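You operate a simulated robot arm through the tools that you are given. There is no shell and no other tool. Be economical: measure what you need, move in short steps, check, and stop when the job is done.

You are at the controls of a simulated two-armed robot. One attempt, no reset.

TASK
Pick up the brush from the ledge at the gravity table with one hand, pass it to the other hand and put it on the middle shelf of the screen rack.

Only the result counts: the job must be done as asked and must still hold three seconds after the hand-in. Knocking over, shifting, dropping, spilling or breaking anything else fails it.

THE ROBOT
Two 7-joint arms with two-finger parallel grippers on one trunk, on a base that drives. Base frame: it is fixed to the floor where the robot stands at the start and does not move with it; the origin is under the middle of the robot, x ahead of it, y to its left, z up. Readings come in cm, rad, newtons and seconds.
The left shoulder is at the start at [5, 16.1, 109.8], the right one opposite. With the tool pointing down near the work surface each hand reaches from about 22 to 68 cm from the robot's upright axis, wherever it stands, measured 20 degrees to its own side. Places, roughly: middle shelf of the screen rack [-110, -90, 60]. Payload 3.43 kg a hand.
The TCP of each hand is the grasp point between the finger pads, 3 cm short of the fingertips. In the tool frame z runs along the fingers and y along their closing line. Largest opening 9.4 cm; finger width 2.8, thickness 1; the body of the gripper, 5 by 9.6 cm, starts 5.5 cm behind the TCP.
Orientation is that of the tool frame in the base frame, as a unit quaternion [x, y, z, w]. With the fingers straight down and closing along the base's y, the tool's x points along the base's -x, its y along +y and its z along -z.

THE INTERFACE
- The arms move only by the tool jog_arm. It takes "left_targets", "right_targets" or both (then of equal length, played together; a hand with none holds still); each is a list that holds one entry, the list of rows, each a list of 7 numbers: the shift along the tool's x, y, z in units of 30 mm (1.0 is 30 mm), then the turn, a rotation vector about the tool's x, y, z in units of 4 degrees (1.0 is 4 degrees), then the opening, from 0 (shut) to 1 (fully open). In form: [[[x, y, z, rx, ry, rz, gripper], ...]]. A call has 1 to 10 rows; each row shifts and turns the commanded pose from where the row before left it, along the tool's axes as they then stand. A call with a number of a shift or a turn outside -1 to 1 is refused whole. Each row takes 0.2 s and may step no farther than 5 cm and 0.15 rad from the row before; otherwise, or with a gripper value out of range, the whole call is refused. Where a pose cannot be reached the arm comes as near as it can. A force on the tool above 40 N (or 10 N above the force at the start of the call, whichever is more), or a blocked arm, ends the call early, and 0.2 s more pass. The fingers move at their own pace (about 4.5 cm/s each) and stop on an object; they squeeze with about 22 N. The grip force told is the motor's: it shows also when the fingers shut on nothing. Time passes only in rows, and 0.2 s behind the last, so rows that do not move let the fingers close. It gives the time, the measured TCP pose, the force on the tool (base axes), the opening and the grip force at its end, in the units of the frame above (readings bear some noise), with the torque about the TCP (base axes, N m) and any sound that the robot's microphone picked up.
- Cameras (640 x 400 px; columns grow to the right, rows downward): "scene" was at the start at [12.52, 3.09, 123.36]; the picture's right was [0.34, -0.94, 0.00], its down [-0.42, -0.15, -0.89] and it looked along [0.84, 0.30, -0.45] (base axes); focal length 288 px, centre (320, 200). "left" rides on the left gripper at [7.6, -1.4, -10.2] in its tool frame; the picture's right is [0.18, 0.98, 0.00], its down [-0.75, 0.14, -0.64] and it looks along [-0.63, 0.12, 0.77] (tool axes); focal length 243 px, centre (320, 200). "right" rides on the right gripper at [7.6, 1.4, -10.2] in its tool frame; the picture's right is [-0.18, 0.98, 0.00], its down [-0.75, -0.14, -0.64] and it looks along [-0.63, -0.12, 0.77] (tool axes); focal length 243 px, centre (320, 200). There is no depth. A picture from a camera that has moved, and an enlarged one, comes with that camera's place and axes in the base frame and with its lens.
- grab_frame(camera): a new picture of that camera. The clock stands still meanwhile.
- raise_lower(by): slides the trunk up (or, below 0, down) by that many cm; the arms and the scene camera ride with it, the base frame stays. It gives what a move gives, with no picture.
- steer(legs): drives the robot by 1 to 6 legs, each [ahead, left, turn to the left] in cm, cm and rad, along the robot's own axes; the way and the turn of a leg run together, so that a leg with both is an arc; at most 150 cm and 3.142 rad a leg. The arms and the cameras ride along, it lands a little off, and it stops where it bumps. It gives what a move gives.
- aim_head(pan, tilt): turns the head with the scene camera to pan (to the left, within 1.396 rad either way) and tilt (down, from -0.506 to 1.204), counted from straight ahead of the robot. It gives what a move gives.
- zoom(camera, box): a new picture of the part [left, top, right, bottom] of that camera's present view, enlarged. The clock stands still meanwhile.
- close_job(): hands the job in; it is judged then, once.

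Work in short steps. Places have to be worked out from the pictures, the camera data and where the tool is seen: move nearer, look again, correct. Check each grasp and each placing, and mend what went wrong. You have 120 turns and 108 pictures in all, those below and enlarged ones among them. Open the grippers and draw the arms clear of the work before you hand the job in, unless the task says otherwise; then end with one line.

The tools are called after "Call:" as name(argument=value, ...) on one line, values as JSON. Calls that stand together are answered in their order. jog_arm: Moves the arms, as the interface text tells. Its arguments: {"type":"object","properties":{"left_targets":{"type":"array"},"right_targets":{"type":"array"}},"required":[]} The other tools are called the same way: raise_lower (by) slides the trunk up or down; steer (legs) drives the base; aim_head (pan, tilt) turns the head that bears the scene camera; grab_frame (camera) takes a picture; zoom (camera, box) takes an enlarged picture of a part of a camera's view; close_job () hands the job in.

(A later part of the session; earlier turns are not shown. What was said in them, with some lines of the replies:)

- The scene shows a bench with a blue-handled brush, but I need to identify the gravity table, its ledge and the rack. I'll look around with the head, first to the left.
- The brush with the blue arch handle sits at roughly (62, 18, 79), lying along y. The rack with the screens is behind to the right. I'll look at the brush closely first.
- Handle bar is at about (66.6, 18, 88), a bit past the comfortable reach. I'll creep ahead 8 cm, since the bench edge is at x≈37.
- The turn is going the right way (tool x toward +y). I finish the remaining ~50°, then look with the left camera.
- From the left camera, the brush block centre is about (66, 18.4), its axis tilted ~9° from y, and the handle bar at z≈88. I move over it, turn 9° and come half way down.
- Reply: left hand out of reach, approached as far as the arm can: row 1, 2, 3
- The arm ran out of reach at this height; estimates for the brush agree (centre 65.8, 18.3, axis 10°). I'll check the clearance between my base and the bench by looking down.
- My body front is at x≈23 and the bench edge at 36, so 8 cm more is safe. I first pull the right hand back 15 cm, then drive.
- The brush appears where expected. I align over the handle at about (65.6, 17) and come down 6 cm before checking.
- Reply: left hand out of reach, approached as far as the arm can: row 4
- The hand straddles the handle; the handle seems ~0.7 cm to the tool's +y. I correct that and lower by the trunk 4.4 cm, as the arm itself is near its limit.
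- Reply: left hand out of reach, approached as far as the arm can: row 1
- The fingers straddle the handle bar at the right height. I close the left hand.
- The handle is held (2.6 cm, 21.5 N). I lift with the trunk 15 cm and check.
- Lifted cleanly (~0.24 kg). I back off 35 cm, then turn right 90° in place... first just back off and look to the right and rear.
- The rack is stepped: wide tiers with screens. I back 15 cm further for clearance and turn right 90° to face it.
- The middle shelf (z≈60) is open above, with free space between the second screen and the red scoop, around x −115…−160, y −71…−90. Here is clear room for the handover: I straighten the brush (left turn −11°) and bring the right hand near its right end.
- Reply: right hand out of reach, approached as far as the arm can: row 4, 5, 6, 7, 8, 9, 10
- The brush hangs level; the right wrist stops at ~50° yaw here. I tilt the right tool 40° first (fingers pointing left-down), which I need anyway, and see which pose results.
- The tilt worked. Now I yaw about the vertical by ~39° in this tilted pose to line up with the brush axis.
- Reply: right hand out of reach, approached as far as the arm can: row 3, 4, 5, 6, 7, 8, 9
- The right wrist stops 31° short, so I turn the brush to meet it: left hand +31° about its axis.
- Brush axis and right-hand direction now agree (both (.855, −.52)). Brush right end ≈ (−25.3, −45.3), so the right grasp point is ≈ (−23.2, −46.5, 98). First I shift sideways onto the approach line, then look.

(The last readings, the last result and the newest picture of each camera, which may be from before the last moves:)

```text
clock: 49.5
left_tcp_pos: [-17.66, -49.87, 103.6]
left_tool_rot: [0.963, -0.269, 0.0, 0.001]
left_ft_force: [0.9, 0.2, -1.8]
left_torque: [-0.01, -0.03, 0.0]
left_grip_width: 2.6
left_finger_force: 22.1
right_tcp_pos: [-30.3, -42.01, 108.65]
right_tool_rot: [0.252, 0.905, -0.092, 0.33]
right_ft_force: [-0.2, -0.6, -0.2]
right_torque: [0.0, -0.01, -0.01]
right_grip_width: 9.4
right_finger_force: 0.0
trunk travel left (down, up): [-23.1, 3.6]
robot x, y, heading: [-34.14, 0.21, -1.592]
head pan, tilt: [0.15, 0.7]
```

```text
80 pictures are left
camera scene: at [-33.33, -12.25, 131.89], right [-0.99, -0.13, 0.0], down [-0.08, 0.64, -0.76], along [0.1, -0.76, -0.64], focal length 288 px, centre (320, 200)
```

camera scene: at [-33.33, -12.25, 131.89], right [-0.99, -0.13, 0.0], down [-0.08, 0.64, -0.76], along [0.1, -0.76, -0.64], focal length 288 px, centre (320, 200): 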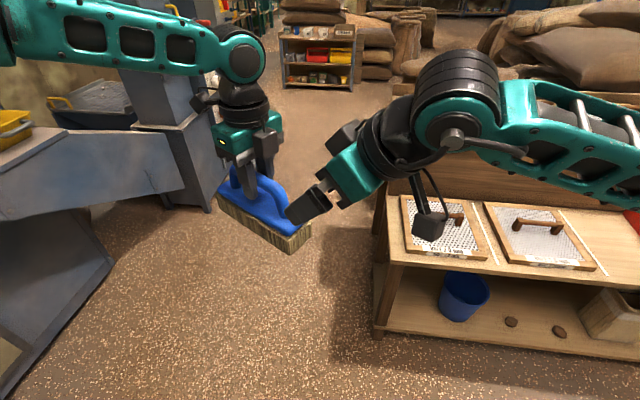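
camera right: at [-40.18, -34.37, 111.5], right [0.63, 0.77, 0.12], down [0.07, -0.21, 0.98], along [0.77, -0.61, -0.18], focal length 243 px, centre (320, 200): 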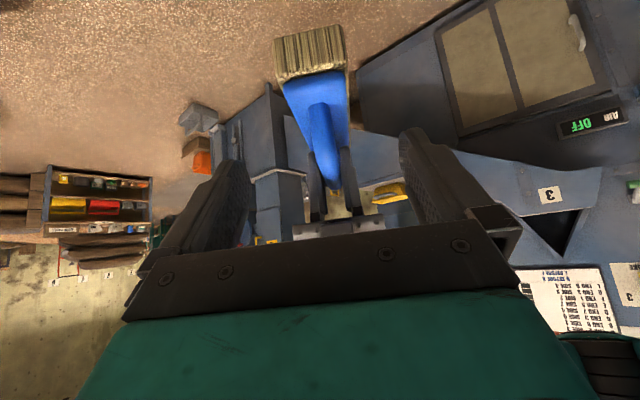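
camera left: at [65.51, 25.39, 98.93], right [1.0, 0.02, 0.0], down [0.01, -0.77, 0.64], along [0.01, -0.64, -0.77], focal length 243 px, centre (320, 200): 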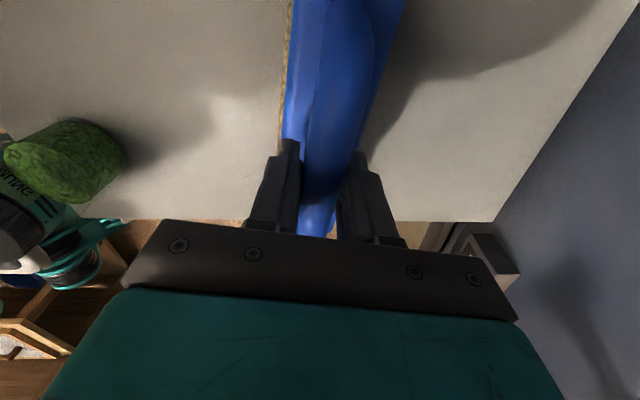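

The brush end sits centred between the right fingers, end edge at ≈(−26.4, −44.2). I advance ~13 cm along the tool to straddle the block, stopping 4 cm short for a check.

Call:
jog_arm(right_targets=[[[0.38, 0.05, 0, 0, 0, 0, 1], [0, 0, 1, 0, 0, 0, 1], [0, 0, 1, 0, 0, 0, 1], [0, 0, 1, 0, 0, 0, 1], [0, 0, 0, 0, 0, 0, 1]]])

Call:
grab_frame(camera="right")

Call:
zoom(camera="scene", box=[180, 90, 420, 270])

```text
clock: 50.7
left_tcp_pos: [-17.68, -49.83, 103.57]
left_tool_rot: [0.963, -0.269, -0.002, 0.002]
left_ft_force: [-0.3, 0.9, -2.0]
left_torque: [0.0, -0.03, -0.01]
left_grip_width: 2.61
left_finger_force: 22.0
right_tcp_pos: [-26.13, -44.36, 101.02]
right_tool_rot: [0.252, 0.905, -0.092, 0.329]
right_ft_force: [-0.5, 0.2, 0.0]
right_torque: [-0.02, -0.01, -0.01]
right_grip_width: 9.44
right_finger_force: 0.0
trunk travel left (down, up): [-23.1, 3.6]
robot x, y, heading: [-34.29, 0.14, -1.59]
head pan, tilt: [0.15, 0.7]
```

```text
79 pictures are left
camera right: at [-35.98, -36.79, 103.91], right [0.63, 0.77, 0.12], down [0.07, -0.21, 0.98], along [0.77, -0.61, -0.18], focal length 243 px, centre (320, 200)
```

right: 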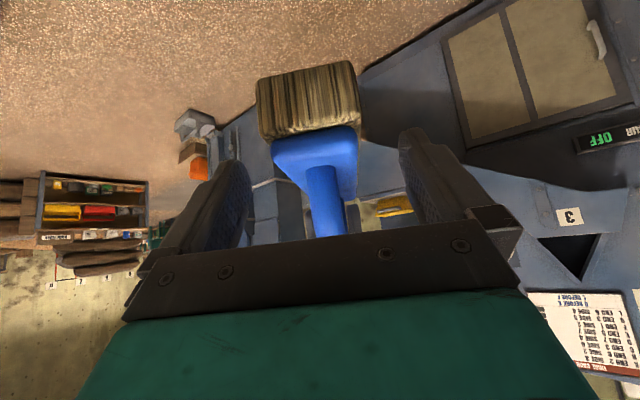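

```text
2.22 times, centred on (300, 180) of scene
camera zoom: at [-33.34, -12.24, 131.89], right [-0.99, -0.13, 0.0], down [-0.08, 0.64, -0.76], along [0.1, -0.76, -0.64], focal length 640 px, centre (364, 244)
```

zoom: 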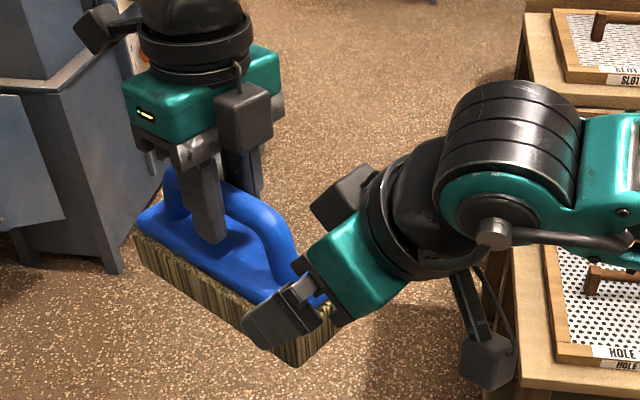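

The block end is between the fingers, with its top edge about 3 cm below the TCP. I advance the last ~4 cm.

Call:
jog_arm(right_targets=[[[0.1, 0, 0.7, 0, 0, 0, 1], [0.1, 0, 0.65, 0, 0, 0, 1], [0, 0, 0, 0, 0, 0, 1]]])

Call:
grab_frame(camera="right")

Call:
zoom(camera="scene", box=[180, 90, 420, 270])

```text
clock: 51.5
left_tcp_pos: [-17.74, -49.95, 103.68]
left_tool_rot: [0.963, -0.27, -0.001, 0.0]
left_ft_force: [0.8, -0.2, -2.5]
left_torque: [-0.01, 0.0, 0.01]
left_grip_width: 2.59
left_finger_force: 22.2
right_tcp_pos: [-24.31, -45.43, 97.43]
right_tool_rot: [0.253, 0.905, -0.092, 0.329]
right_ft_force: [-0.4, -0.4, -0.2]
right_torque: [-0.01, 0.0, 0.05]
right_grip_width: 9.42
right_finger_force: 0.1
trunk travel left (down, up): [-23.1, 3.6]
robot x, y, heading: [-34.3, 0.4, -1.59]
head pan, tilt: [0.15, 0.7]
```

```text
77 pictures are left
camera right: at [-34.24, -37.75, 100.33], right [0.63, 0.77, 0.12], down [0.07, -0.21, 0.98], along [0.77, -0.61, -0.18], focal length 243 px, centre (320, 200)
```

right: 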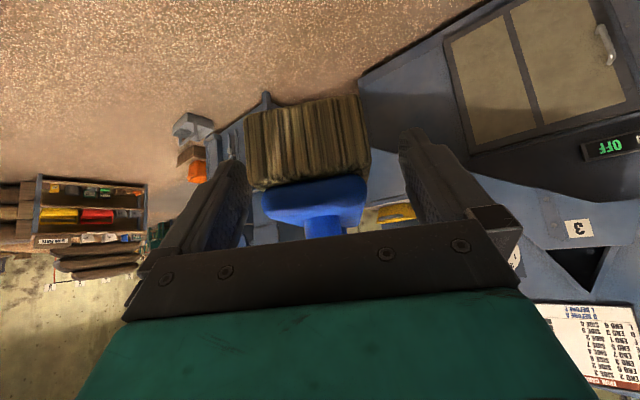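

```text
2.22 times, centred on (300, 180) of scene
camera zoom: at [-33.33, -12.25, 131.89], right [-0.99, -0.13, 0.0], down [-0.08, 0.64, -0.76], along [0.1, -0.76, -0.64], focal length 640 px, centre (364, 244)
```

zoom: 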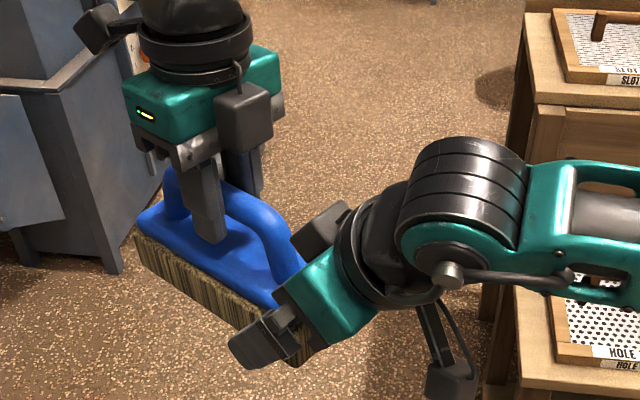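

The right fingers straddle the block. I nudge 3 mm to centre and close the right hand, left still holding.

Call:
jog_arm(right_targets=[[[0, -0.1, 0, 0, 0, 0, 1], [0, 0, 0, 0, 0, 0, 0], [0, 0, 0, 0, 0, 0, 0], [0, 0, 0, 0, 0, 0, 0], [0, 0, 0, 0, 0, 0, 0], [0, 0, 0, 0, 0, 0, 0], [0, 0, 0, 0, 0, 0, 0]]])

Call:
grab_frame(camera="right")

Call:
zoom(camera="scene", box=[180, 90, 420, 270])

```text
clock: 53.1
left_tcp_pos: [-17.67, -49.86, 103.56]
left_tool_rot: [0.963, -0.27, 0.0, 0.001]
left_ft_force: [0.2, 2.2, -0.4]
left_torque: [0.02, 0.06, -0.04]
left_grip_width: 2.6
left_finger_force: 22.2
right_tcp_pos: [-24.56, -45.68, 97.37]
right_tool_rot: [0.252, 0.905, -0.092, 0.329]
right_ft_force: [-0.4, -0.7, 0.5]
right_torque: [0.06, 0.03, -0.05]
right_grip_width: 6.78
right_finger_force: 21.7
trunk travel left (down, up): [-23.1, 3.6]
robot x, y, heading: [-33.83, 0.25, -1.589]
head pan, tilt: [0.15, 0.7]
```

```text
75 pictures are left
camera right: at [-34.47, -38.05, 100.25], right [0.63, 0.77, 0.12], down [0.07, -0.21, 0.98], along [0.77, -0.61, -0.18], focal length 243 px, centre (320, 200)
```

right: 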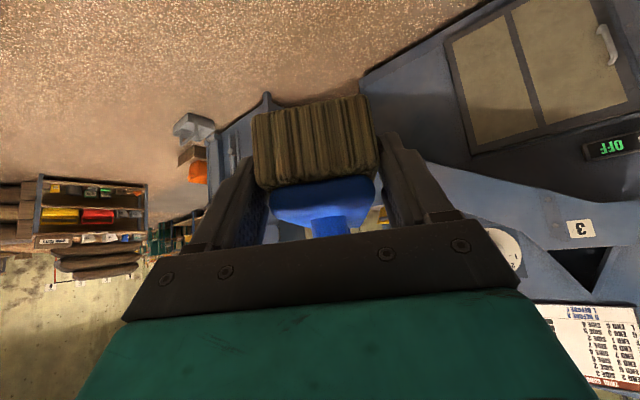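

```text
2.22 times, centred on (300, 180) of scene
camera zoom: at [-33.32, -12.25, 131.88], right [-0.99, -0.13, 0.0], down [-0.08, 0.64, -0.76], along [0.1, -0.76, -0.64], focal length 640 px, centre (364, 244)
```

zoom: 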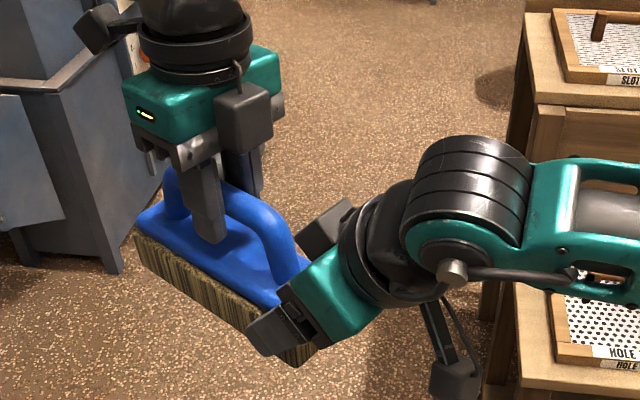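

The right hand grips firmly (6.8 cm, 21.7 N). I open the left hand and watch.

Call:
jog_arm(left_targets=[[[0, 0, 0, 0, 0, 0, 0.4], [0, 0, 0, 0, 0, 0, 0.6], [0, 0, 0, 0, 0, 0, 1], [0, 0, 0, 0, 0, 0, 1], [0, 0, 0, 0, 0, 0, 1]]])

Call:
zoom(camera="scene", box=[180, 90, 420, 270])

```text
clock: 54.3
left_tcp_pos: [-17.63, -49.78, 103.58]
left_tool_rot: [0.963, -0.269, -0.001, 0.002]
left_ft_force: [0.6, 0.0, -0.5]
left_torque: [-0.02, 0.0, 0.02]
left_grip_width: 9.4
left_finger_force: 0.1
right_tcp_pos: [-24.63, -45.64, 97.33]
right_tool_rot: [0.252, 0.905, -0.092, 0.33]
right_ft_force: [-0.6, -0.5, -0.1]
right_torque: [0.08, 0.12, 0.0]
right_grip_width: 6.77
right_finger_force: 22.0
trunk travel left (down, up): [-23.1, 3.6]
robot x, y, heading: [-34.34, 0.29, -1.596]
head pan, tilt: [0.15, 0.7]
```

```text
2.22 times, centred on (300, 180) of scene
camera zoom: at [-33.32, -12.25, 131.88], right [-0.99, -0.13, 0.0], down [-0.08, 0.64, -0.76], along [0.1, -0.76, -0.64], focal length 640 px, centre (364, 244)
```

zoom: 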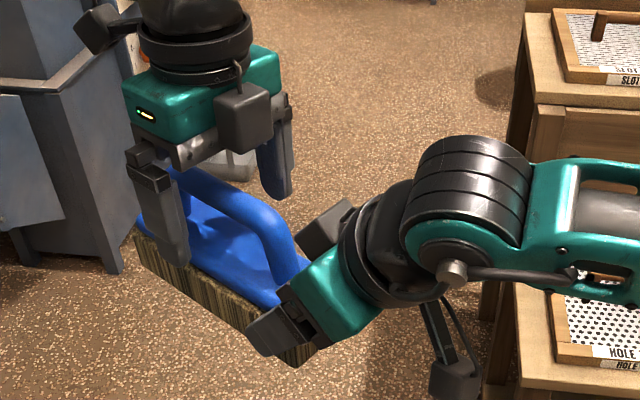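

The brush holds in the right hand. I raise the left hand straight up and away.

Call:
jog_arm(left_targets=[[[0, 0, -1, 0, 0, 0, 1], [0, 0, -1, 0, 0, 0, 1], [0, 0, -1, 0, 0, 0, 1], [0, 0, -1, 0, 0, 0, 1], [1, 0, 0, 0, 0, 0, 1], [1, 0, 0, 0, 0, 0, 1], [1, 0, 0, 0, 0, 0, 1], [0, 0, 0, 0, 0, 0, 1]]])

Call:
grab_frame(camera="scene")

Call:
grab_frame(camera="right")

```text
clock: 56.1
left_tcp_pos: [-9.79, -54.56, 115.76]
left_tool_rot: [0.963, -0.269, 0.0, 0.001]
left_ft_force: [0.1, 0.3, -0.5]
left_torque: [-0.04, -0.03, -0.01]
left_grip_width: 9.37
left_finger_force: 0.1
right_tcp_pos: [-24.69, -45.69, 97.21]
right_tool_rot: [0.253, 0.905, -0.091, 0.329]
right_ft_force: [-0.1, -0.8, -0.3]
right_torque: [0.07, 0.14, 0.01]
right_grip_width: 6.78
right_finger_force: 22.3
trunk travel left (down, up): [-23.1, 3.6]
robot x, y, heading: [-34.44, 0.16, -1.583]
head pan, tilt: [0.15, 0.7]
```

```text
72 pictures are left
camera scene: at [-33.34, -12.24, 131.89], right [-0.99, -0.13, 0.0], down [-0.08, 0.64, -0.76], along [0.1, -0.76, -0.64], focal length 288 px, centre (320, 200)
```

scene: 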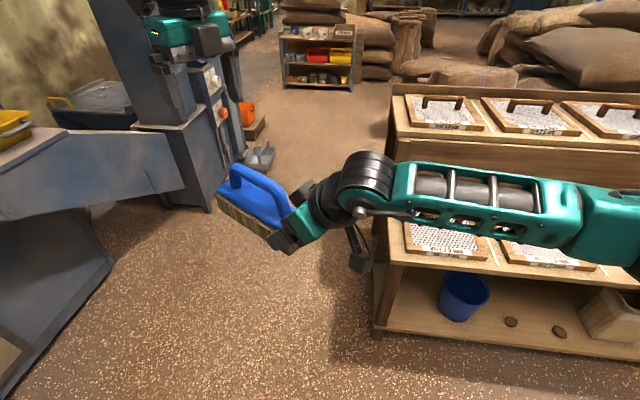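

```text
71 pictures are left
camera right: at [-34.47, -38.03, 100.26], right [0.63, 0.77, 0.12], down [0.07, -0.21, 0.98], along [0.77, -0.61, -0.18], focal length 243 px, centre (320, 200)
```

right: 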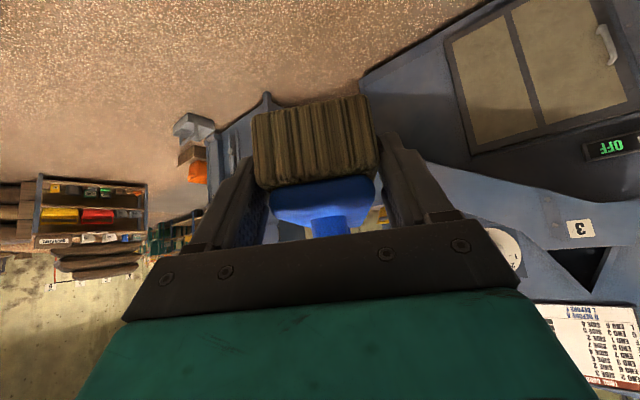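

Handover succeeded; the brush is steady in the right hand, its bottom ≈3.3 cm below the right TCP. I retract the left hand toward me, then strafe right along the rack (hands stay in front of it).

Call:
jog_arm(left_targets=[[[0, -1, 0, 0, 0, 0, 1], [0, -1, 0, 0, 0, 0, 1], [0, -1, 0, 0, 0, 0, 1], [0, -1, 0, 0, 0, 0, 1], [0, -1, 0, 0, 0, 0, 1], [0, 0, 0, 0, 0, 0, 1]]])

Call:
steer(legs=[[0, -60, 0], [0, -54, 0]])

Call:
aim_head(pan=0.1, tilt=0.6)

Call:
grab_frame(camera="scene")

```text
clock: 57.5
left_tcp_pos: [-2.08, -41.7, 115.55]
left_tool_rot: [0.963, -0.27, 0.001, 0.001]
left_ft_force: [-0.1, 0.3, 0.0]
left_torque: [0.0, -0.01, 0.02]
left_grip_width: 9.39
left_finger_force: 0.1
right_tcp_pos: [-24.74, -45.68, 97.33]
right_tool_rot: [0.253, 0.905, -0.092, 0.329]
right_ft_force: [-0.9, -0.1, 0.1]
right_torque: [0.07, 0.15, -0.02]
right_grip_width: 6.83
right_finger_force: 22.6
trunk travel left (down, up): [-23.1, 3.6]
robot x, y, heading: [-34.27, 0.63, -1.586]
head pan, tilt: [0.15, 0.7]
```

```text
clock: 67.9
left_tcp_pos: [-114.18, -39.1, 115.49]
left_tool_rot: [0.962, -0.273, 0.0, 0.001]
left_ft_force: [0.0, 0.4, 0.2]
left_torque: [0.01, 0.03, -0.02]
left_grip_width: 9.41
left_finger_force: 0.1
right_tcp_pos: [-136.76, -42.96, 97.33]
right_tool_rot: [0.256, 0.904, -0.094, 0.329]
right_ft_force: [0.4, 0.2, 1.8]
right_torque: [0.05, 0.14, 0.01]
right_grip_width: 6.81
right_finger_force: 22.2
trunk travel left (down, up): [-23.1, 3.6]
robot x, y, heading: [-146.33, 3.35, -1.598]
head pan, tilt: [0.15, 0.7]
```

```text
clock: 68.6
left_tcp_pos: [-114.29, -39.24, 115.42]
left_tool_rot: [0.962, -0.273, 0.0, 0.0]
left_ft_force: [0.8, 0.2, 0.8]
left_torque: [-0.01, -0.02, 0.0]
left_grip_width: 9.39
left_finger_force: 0.0
right_tcp_pos: [-136.8, -42.98, 97.32]
right_tool_rot: [0.256, 0.904, -0.093, 0.329]
right_ft_force: [-0.5, -1.1, -0.3]
right_torque: [0.09, 0.13, -0.01]
right_grip_width: 6.77
right_finger_force: 21.9
trunk travel left (down, up): [-23.1, 3.6]
robot x, y, heading: [-145.82, 3.07, -1.599]
head pan, tilt: [0.099, 0.6]
```

```text
70 pictures are left
camera scene: at [-145.67, -9.85, 132.74], right [-1.0, -0.07, 0.0], down [-0.04, 0.56, -0.82], along [0.06, -0.82, -0.57], focal length 288 px, centre (320, 200)
```

scene: 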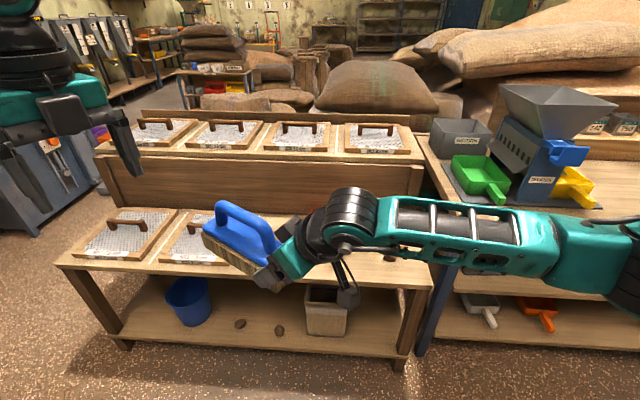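

Shelf front edge is y≈−70, back ≈−108; free area is x −113…−131 left of the scoop (scoop ≈ (−133…−143, −86…−102)). I aim the brush centre at ≈(−126, −82). Drive ahead 30 and left 6.

Call:
steer(legs=[[30, 6.3, 0]])

Call:
aim_head(pan=0.2, tilt=0.95)

Call:
grab_frame(camera="scene")

Call:
grab_frame(camera="left")

```text
clock: 70.6
left_tcp_pos: [-108.96, -68.49, 115.64]
left_tool_rot: [0.962, -0.274, 0.0, 0.001]
left_ft_force: [0.8, -0.1, 0.1]
left_torque: [-0.02, 0.0, 0.01]
left_grip_width: 9.4
left_finger_force: 0.1
right_tcp_pos: [-131.39, -72.27, 97.31]
right_tool_rot: [0.256, 0.904, -0.093, 0.329]
right_ft_force: [0.0, 0.2, -0.4]
right_torque: [0.09, 0.15, 0.03]
right_grip_width: 6.81
right_finger_force: 22.5
trunk travel left (down, up): [-23.1, 3.6]
robot x, y, heading: [-140.64, -26.39, -1.592]
head pan, tilt: [0.099, 0.6]
```

```text
clock: 71.4
left_tcp_pos: [-108.85, -68.5, 115.58]
left_tool_rot: [0.962, -0.273, 0.0, 0.0]
left_ft_force: [-0.3, -0.4, 0.4]
left_torque: [0.01, -0.01, 0.03]
left_grip_width: 9.4
left_finger_force: 0.1
right_tcp_pos: [-131.3, -72.25, 97.39]
right_tool_rot: [0.255, 0.904, -0.092, 0.329]
right_ft_force: [0.2, 0.5, 0.3]
right_torque: [0.07, 0.17, 0.02]
right_grip_width: 6.77
right_finger_force: 22.2
trunk travel left (down, up): [-23.1, 3.6]
robot x, y, heading: [-140.64, -26.12, -1.598]
head pan, tilt: [0.201, 0.949]
```

```text
69 pictures are left
camera scene: at [-139.71, -37.5, 129.91], right [-0.98, -0.17, 0.0], down [-0.14, 0.8, -0.58], along [0.1, -0.57, -0.81], focal length 288 px, centre (320, 200)
```

scene: 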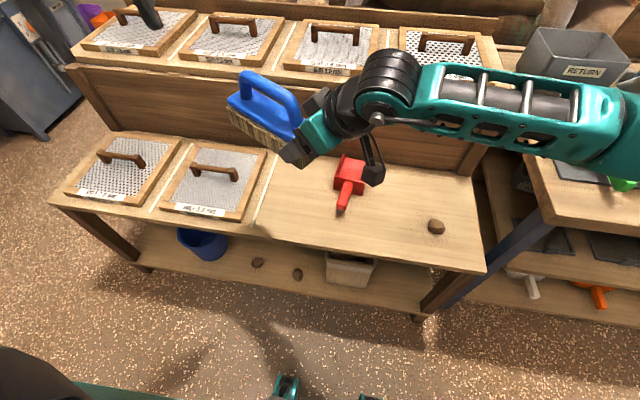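

```text
68 pictures are left
camera left: at [-101.58, -71.3, 125.8], right [-0.36, -0.93, 0.0], down [-0.71, 0.28, 0.64], along [-0.6, 0.23, -0.77], focal length 243 px, centre (320, 200)
```

left: 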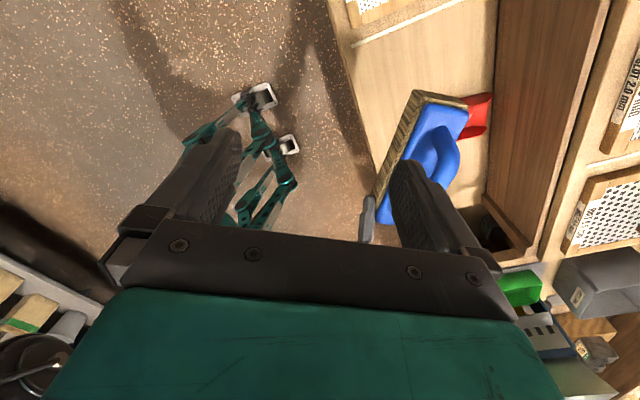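

The elbow would come down near the neighbouring table if I lowered here. Turning the robot right ~0.5 rad moves the elbow clear and also lays the brush along the gap left of the scoop. I back off, turn and strafe left into place.

Call:
steer(legs=[[-20, 0, 0], [0, 0, -0.5], [0, 36, 0]])

Call:
grab_frame(camera="scene")

```text
clock: 77.8
left_tcp_pos: [-101.25, -77.24, 115.5]
left_tool_rot: [0.864, -0.504, -0.001, 0.001]
left_ft_force: [-0.4, 0.2, -0.1]
left_torque: [-0.01, 0.04, 0.0]
left_grip_width: 9.41
left_finger_force: 0.0
right_tcp_pos: [-122.97, -69.57, 97.26]
right_tool_rot: [0.473, 0.812, -0.172, 0.295]
right_ft_force: [0.1, -0.6, 0.7]
right_torque: [0.17, 0.1, -0.02]
right_grip_width: 6.8
right_finger_force: 21.7
trunk travel left (down, up): [-23.1, 3.6]
robot x, y, heading: [-108.98, -25.17, -2.097]
head pan, tilt: [0.201, 0.949]
```

```text
67 pictures are left
camera scene: at [-113.45, -35.26, 129.91], right [-0.95, 0.32, 0.0], down [0.26, 0.77, -0.58], along [-0.19, -0.55, -0.81], focal length 288 px, centre (320, 200)
```

scene: 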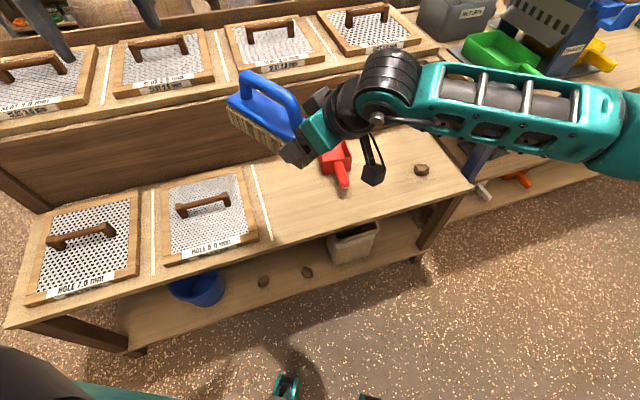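

All clear. I drive ahead 5 cm and lower the trunk 22 cm so the brush is about 12 cm above the shelf.

Call:
steer(legs=[[5, -0.6, 0]])

Call:
raise_lower(by=-22)

Call:
grab_frame(camera="scene")

Call:
grab_frame(camera="right")

```text
clock: 78.7
left_tcp_pos: [-104.37, -81.34, 115.6]
left_tool_rot: [0.864, -0.503, -0.001, 0.0]
left_ft_force: [-0.6, -0.6, -1.3]
left_torque: [0.04, -0.03, 0.01]
left_grip_width: 9.4
left_finger_force: 0.0
right_tcp_pos: [-126.02, -73.65, 97.13]
right_tool_rot: [0.472, 0.813, -0.17, 0.295]
right_ft_force: [0.0, -0.2, 0.2]
right_torque: [0.17, 0.06, 0.01]
right_grip_width: 6.79
right_finger_force: 22.4
trunk travel left (down, up): [-23.1, 3.6]
robot x, y, heading: [-112.3, -28.95, -2.099]
head pan, tilt: [0.201, 0.949]
```

```text
clock: 81.0
left_tcp_pos: [-104.45, -81.2, 93.65]
left_tool_rot: [0.864, -0.503, 0.0, 0.002]
left_ft_force: [-0.1, -0.2, 0.4]
left_torque: [0.02, -0.02, 0.02]
left_grip_width: 9.43
left_finger_force: 0.0
right_tcp_pos: [-125.96, -73.67, 75.3]
right_tool_rot: [0.472, 0.813, -0.171, 0.296]
right_ft_force: [-0.2, 0.0, -0.1]
right_torque: [0.12, 0.11, -0.02]
right_grip_width: 6.79
right_finger_force: 21.7
trunk travel left (down, up): [-1.1, 25.6]
robot x, y, heading: [-112.0, -28.53, -2.102]
head pan, tilt: [0.201, 0.949]
```

```text
66 pictures are left
camera scene: at [-116.45, -39.21, 107.91], right [-0.95, 0.32, 0.0], down [0.26, 0.77, -0.58], along [-0.19, -0.55, -0.81], focal length 288 px, centre (320, 200)
```

scene: 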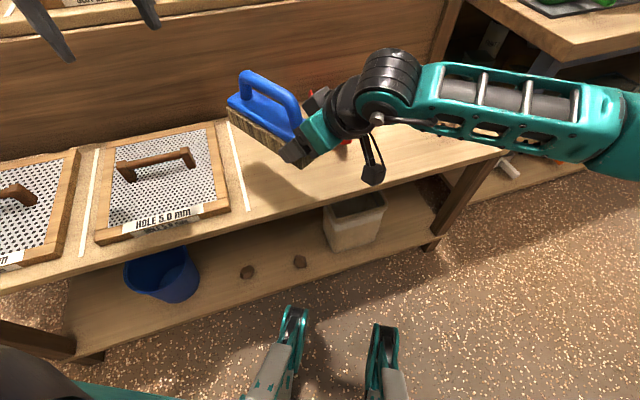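

```text
65 pictures are left
camera right: at [-130.79, -62.1, 78.25], right [0.92, 0.36, 0.12], down [-0.04, -0.21, 0.98], along [0.38, -0.91, -0.18], focal length 243 px, centre (320, 200)
```

right: 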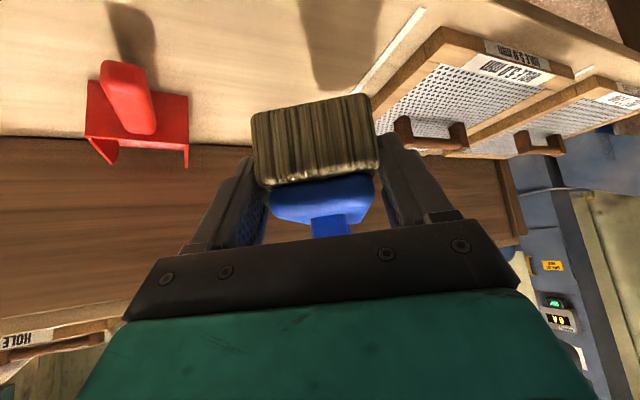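

The brush is over the free area. I shift to (−128, −77) and descend 9 cm, then check the gap.

Call:
jog_arm(right_targets=[[[-0.24, -0.56, 0.2, 0, 0, 0, 0], [-0.24, -0.56, 0.2, 0, 0, 0, 0], [0.5, 0, 0.6, 0, 0, 0, 0], [0.5, 0, 0.6, 0, 0, 0, 0], [0.5, 0, 0.6, 0, 0, 0, 0], [0.5, 0, 0.58, 0, 0, 0, 0], [0, 0, 0, 0, 0, 0, 0]]])

Call:
grab_frame(camera="scene")

Call:
grab_frame(camera="right")

```text
clock: 82.6
left_tcp_pos: [-104.32, -81.18, 93.48]
left_tool_rot: [0.864, -0.503, -0.002, 0.001]
left_ft_force: [-0.6, 0.2, 0.8]
left_torque: [0.01, 0.02, -0.02]
left_grip_width: 9.43
left_finger_force: 0.0
right_tcp_pos: [-128.0, -77.09, 65.87]
right_tool_rot: [0.472, 0.813, -0.172, 0.296]
right_ft_force: [0.9, -0.2, 0.0]
right_torque: [0.14, 0.06, 0.0]
right_grip_width: 6.78
right_finger_force: 22.1
trunk travel left (down, up): [-1.1, 25.6]
robot x, y, heading: [-111.82, -28.67, -2.103]
head pan, tilt: [0.201, 0.949]
```

```text
64 pictures are left
camera scene: at [-116.45, -39.22, 107.91], right [-0.95, 0.32, 0.0], down [0.26, 0.77, -0.58], along [-0.19, -0.55, -0.81], focal length 288 px, centre (320, 200)
```

scene: 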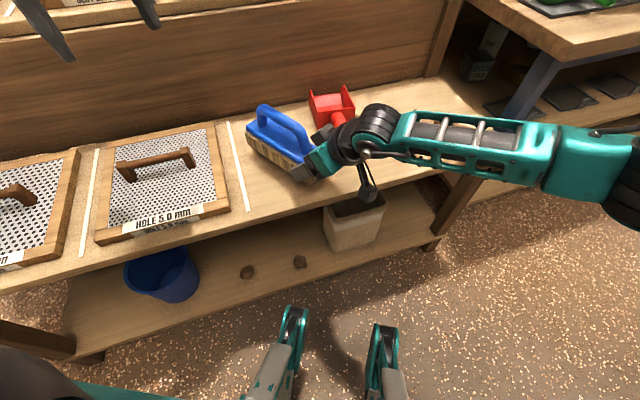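

```text
63 pictures are left
camera right: at [-132.87, -65.57, 68.86], right [0.92, 0.36, 0.12], down [-0.04, -0.21, 0.98], along [0.38, -0.91, -0.18], focal length 243 px, centre (320, 200)
```

right: 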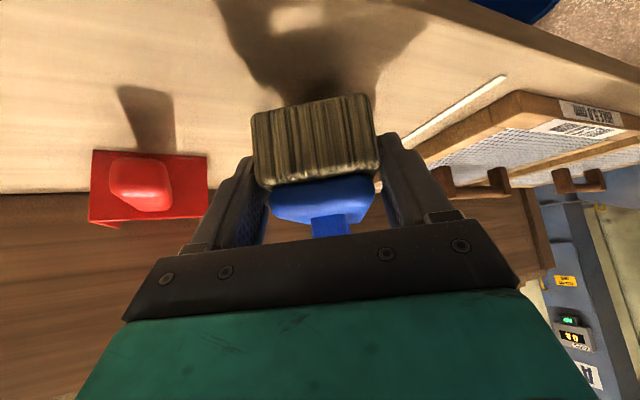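

About 2.5 cm gap remains, with the scoop well clear. I lower 1.5 cm and look closer.

Call:
jog_arm(right_targets=[[[0.16, 0, 0.19, 0, 0, 0, 0], [0.16, 0, 0.19, 0, 0, 0, 0], [0, 0, 0, 0, 0, 0, 0]]])

Call:
zoom(camera="scene", box=[210, 70, 410, 220])

Call:
grab_frame(camera="right")

```text
clock: 83.4
left_tcp_pos: [-104.35, -81.26, 93.43]
left_tool_rot: [0.865, -0.503, 0.001, 0.001]
left_ft_force: [0.2, 0.5, -0.4]
left_torque: [0.01, 0.02, -0.04]
left_grip_width: 9.41
left_finger_force: 0.0
right_tcp_pos: [-127.93, -77.13, 64.38]
right_tool_rot: [0.472, 0.812, -0.172, 0.296]
right_ft_force: [-0.5, 0.3, -0.4]
right_torque: [0.15, 0.07, -0.01]
right_grip_width: 6.82
right_finger_force: 22.3
trunk travel left (down, up): [-1.1, 25.6]
robot x, y, heading: [-111.72, -28.91, -2.099]
head pan, tilt: [0.201, 0.949]
```

```text
2.67 times, centred on (310, 145) of scene
camera zoom: at [-116.45, -39.21, 107.91], right [-0.95, 0.32, 0.0], down [0.26, 0.77, -0.58], along [-0.19, -0.55, -0.81], focal length 768 px, centre (347, 347)
```

zoom: 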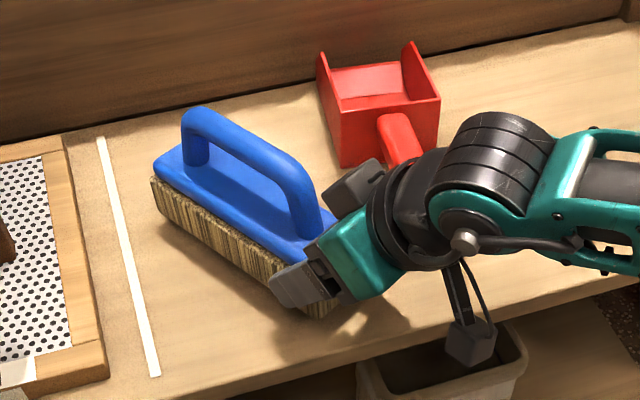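

```text
61 pictures are left
camera right: at [-132.9, -65.59, 67.4], right [0.92, 0.36, 0.12], down [-0.04, -0.21, 0.98], along [0.38, -0.91, -0.18], focal length 243 px, centre (320, 200)
```

right: 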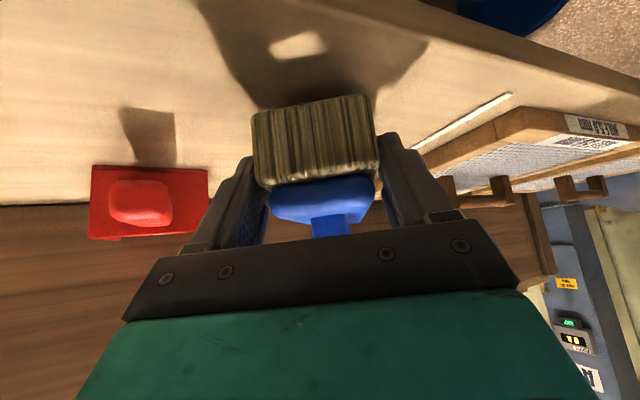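

Very close now; I feel downwards in small steps of 2–3 mm.

Call:
jog_arm(right_targets=[[[0.064, 0, 0.077, 0, 0, 0, 0], [0.064, 0, 0.077, 0, 0, 0, 0], [0.043, 0, 0.051, 0, 0, 0, 0], [0, 0, 0, 0, 0, 0, 0]]])

Call:
zoom(camera="right", box=[220, 60, 440, 220])

```text
clock: 84.4
left_tcp_pos: [-104.36, -81.2, 93.45]
left_tool_rot: [0.864, -0.504, -0.001, 0.002]
left_ft_force: [-0.2, 0.3, 0.1]
left_torque: [-0.06, 0.01, -0.02]
left_grip_width: 9.4
left_finger_force: 0.1
right_tcp_pos: [-128.0, -77.0, 63.8]
right_tool_rot: [0.472, 0.813, -0.171, 0.295]
right_ft_force: [0.2, 0.1, -0.2]
right_torque: [0.14, 0.06, -0.01]
right_grip_width: 6.79
right_finger_force: 21.9
trunk travel left (down, up): [-1.1, 25.6]
robot x, y, heading: [-112.02, -28.94, -2.103]
head pan, tilt: [0.201, 0.949]
```

```text
2.50 times, centred on (330, 140) of right
camera zoom: at [-132.82, -65.49, 66.65], right [0.92, 0.36, 0.12], down [-0.04, -0.21, 0.98], along [0.38, -0.91, -0.18], focal length 606 px, centre (295, 350)
```

zoom: 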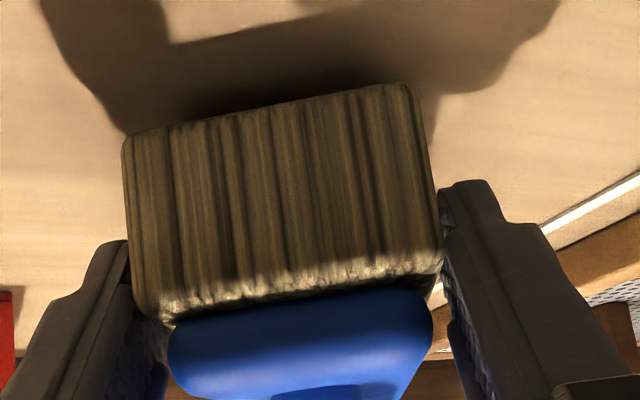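

Still no contact force. I go down another ~0.8 cm.

Call:
jog_arm(right_targets=[[[0.054, 0, 0.064, 0, 0, 0, 0], [0.054, 0, 0.064, 0, 0, 0, 0], [0.054, 0, 0.064, 0, 0, 0, 0], [0, 0, 0, 0, 0, 0, 0]]])

Call:
zoom(camera="scene", box=[230, 90, 350, 200])

```text
clock: 85.4
left_tcp_pos: [-104.25, -81.13, 93.56]
left_tool_rot: [0.864, -0.503, -0.001, 0.001]
left_ft_force: [0.5, 0.0, 0.6]
left_torque: [0.0, 0.02, -0.02]
left_grip_width: 9.4
left_finger_force: 0.0
right_tcp_pos: [-127.92, -76.96, 62.85]
right_tool_rot: [0.471, 0.812, -0.172, 0.297]
right_ft_force: [-1.3, -0.7, 1.2]
right_torque: [-0.33, -0.26, -0.11]
right_grip_width: 6.78
right_finger_force: 21.5
trunk travel left (down, up): [-1.1, 25.6]
robot x, y, heading: [-112.18, -29.24, -2.099]
head pan, tilt: [0.201, 0.949]
```

```text
3.64 times, centred on (290, 145) of scene
camera zoom: at [-116.45, -39.19, 107.92], right [-0.95, 0.32, 0.0], down [0.26, 0.77, -0.58], along [-0.19, -0.55, -0.81], focal length 1048 px, centre (429, 400)
```

zoom: 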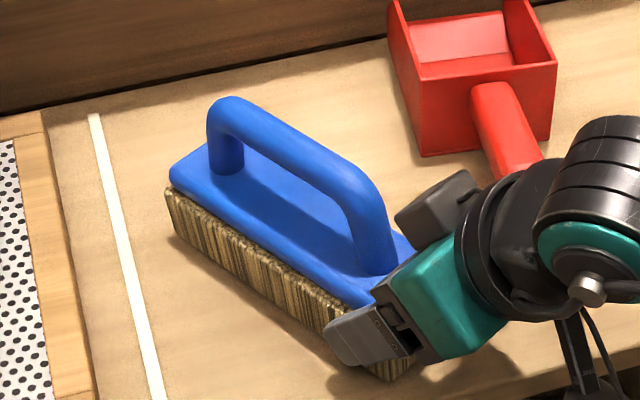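

The torque flipped sign and force rose: the far end of the brush touches the shelf. I open the right hand.

Call:
jog_arm(right_targets=[[[0, 0, 0, 0, 0, 0, 0.76], [0, 0, 0, 0, 0, 0, 0.8], [0, 0, 0, 0, 0, 0, 0.9], [0, 0, 0, 0, 0, 0, 1], [0, 0, 0, 0, 0, 0, 1]]])

Call:
zoom(camera="scene", box=[230, 90, 350, 200])

Call:
grab_frame(camera="right")

```text
clock: 86.6
left_tcp_pos: [-104.42, -81.08, 93.58]
left_tool_rot: [0.864, -0.503, 0.0, 0.001]
left_ft_force: [0.1, -0.2, 0.8]
left_torque: [-0.02, -0.02, -0.01]
left_grip_width: 9.4
left_finger_force: 0.1
right_tcp_pos: [-127.94, -76.89, 62.84]
right_tool_rot: [0.472, 0.813, -0.172, 0.295]
right_ft_force: [0.0, 0.3, -0.1]
right_torque: [-0.01, 0.01, 0.01]
right_grip_width: 9.41
right_finger_force: 0.1
trunk travel left (down, up): [-1.1, 25.6]
robot x, y, heading: [-112.11, -28.62, -2.099]
head pan, tilt: [0.201, 0.949]
```

```text
3.64 times, centred on (290, 145) of scene
camera zoom: at [-116.45, -39.2, 107.91], right [-0.95, 0.32, 0.0], down [0.26, 0.77, -0.58], along [-0.19, -0.55, -0.81], focal length 1048 px, centre (429, 400)
```

zoom: 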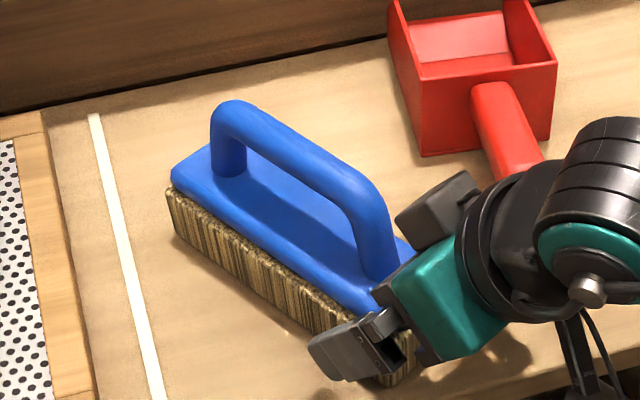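

```text
57 pictures are left
camera right: at [-132.81, -65.39, 65.82], right [0.92, 0.36, 0.12], down [-0.04, -0.21, 0.98], along [0.38, -0.91, -0.18], focal length 243 px, centre (320, 200)
```

right: 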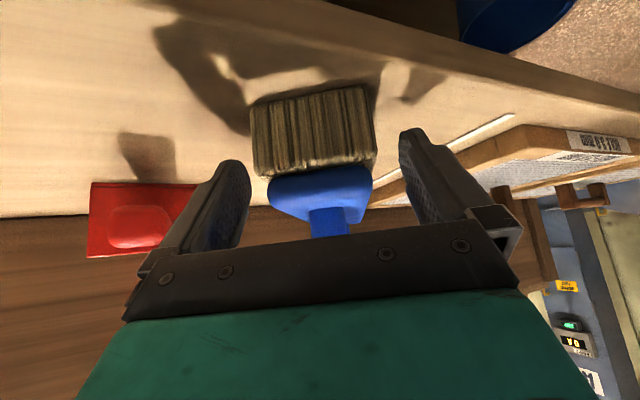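

The brush rests flat on the shelf, free of the fingers. I withdraw along the tool axis.

Call:
jog_arm(right_targets=[[[0, 0, -0.7, 0, 0, 0, 1], [0, 0, -1, 0, 0, 0, 1], [0, 0, -1, 0, 0, 0, 1], [0, 0, -1, 0, 0, 0, 1], [0, 0, -1, 0, 0, 0, 1], [0, 0, -1, 0, 0, 0, 1], [0, 0, 0, 0, 0, 0, 1]]])

Call:
grab_frame(camera="scene")

```text
clock: 88.2
left_tcp_pos: [-104.25, -81.09, 93.57]
left_tool_rot: [0.864, -0.503, -0.001, 0.002]
left_ft_force: [-1.0, -0.7, -0.7]
left_torque: [-0.01, -0.02, -0.02]
left_grip_width: 9.41
left_finger_force: 0.0
right_tcp_pos: [-133.29, -67.57, 76.0]
right_tool_rot: [0.472, 0.812, -0.173, 0.296]
right_ft_force: [-0.8, -0.1, 0.2]
right_torque: [0.04, 0.0, 0.01]
right_grip_width: 9.37
right_finger_force: 0.1
trunk travel left (down, up): [-1.1, 25.6]
robot x, y, heading: [-111.97, -28.8, -2.105]
head pan, tilt: [0.201, 0.949]
```

```text
56 pictures are left
camera scene: at [-116.45, -39.2, 107.91], right [-0.95, 0.32, 0.0], down [0.26, 0.77, -0.58], along [-0.19, -0.55, -0.81], focal length 288 px, centre (320, 200)
```

scene: 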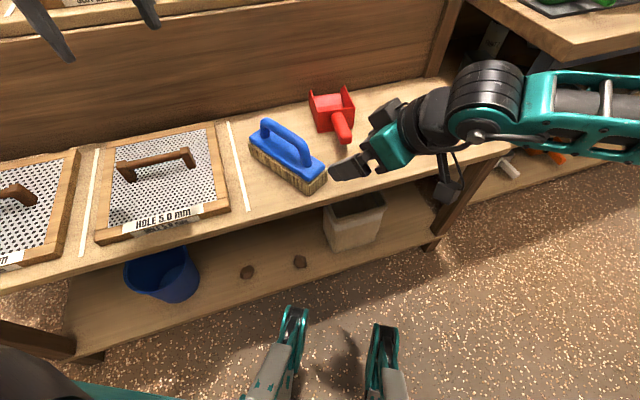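

The brush stands by itself on the middle shelf, everything else untouched. I back away from the rack and take a last look.

Call:
steer(legs=[[-22, 0, 0]])

Call:
aim_head(pan=0.2, tilt=0.7)

Call:
grab_frame(camera="scene")

```text
clock: 89.9
left_tcp_pos: [-93.62, -62.37, 93.54]
left_tool_rot: [0.862, -0.507, -0.001, 0.002]
left_ft_force: [0.5, 0.4, -0.4]
left_torque: [-0.02, -0.06, 0.03]
left_grip_width: 9.39
left_finger_force: 0.1
right_tcp_pos: [-122.45, -48.54, 75.81]
right_tool_rot: [0.475, 0.811, -0.173, 0.295]
right_ft_force: [0.9, -0.3, -0.5]
right_torque: [0.04, 0.0, 0.01]
right_grip_width: 9.4
right_finger_force: 0.1
trunk travel left (down, up): [-1.1, 25.6]
robot x, y, heading: [-101.09, -9.9, -2.113]
head pan, tilt: [0.201, 0.949]
```

```text
clock: 90.7
left_tcp_pos: [-93.69, -62.47, 93.6]
left_tool_rot: [0.862, -0.506, -0.001, 0.001]
left_ft_force: [1.1, -0.4, 1.1]
left_torque: [-0.02, 0.04, -0.02]
left_grip_width: 9.42
left_finger_force: 0.0
right_tcp_pos: [-122.37, -48.65, 75.82]
right_tool_rot: [0.475, 0.811, -0.172, 0.295]
right_ft_force: [0.2, 0.3, 0.4]
right_torque: [0.0, 0.0, -0.03]
right_grip_width: 9.37
right_finger_force: 0.0
trunk travel left (down, up): [-1.1, 25.6]
robot x, y, heading: [-101.0, -9.98, -2.111]
head pan, tilt: [0.201, 0.7]
```

```text
55 pictures are left
camera scene: at [-105.85, -21.51, 109.88], right [-0.94, 0.33, 0.0], down [0.21, 0.61, -0.76], along [-0.25, -0.72, -0.64], focal length 288 px, centre (320, 200)
```

scene: 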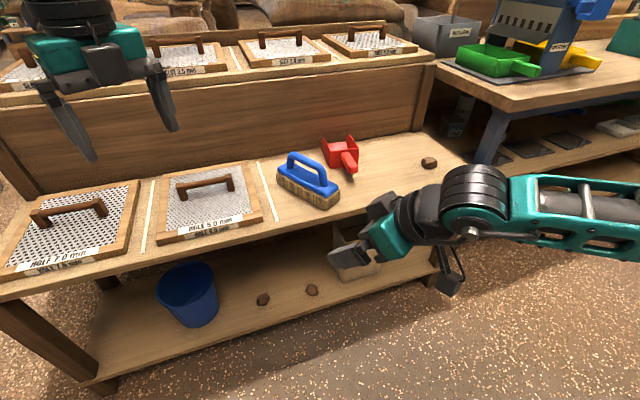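

The brush lies stable on the middle shelf, both hands are open and clear, and nothing else has moved. I hand in.

Call:
close_job()

```text
The job is handed in.
```

The brush was picked up with the left hand, passed to the right hand in mid-air, and now rests on the middle shelf of the screen rack, with both hands open and clear.
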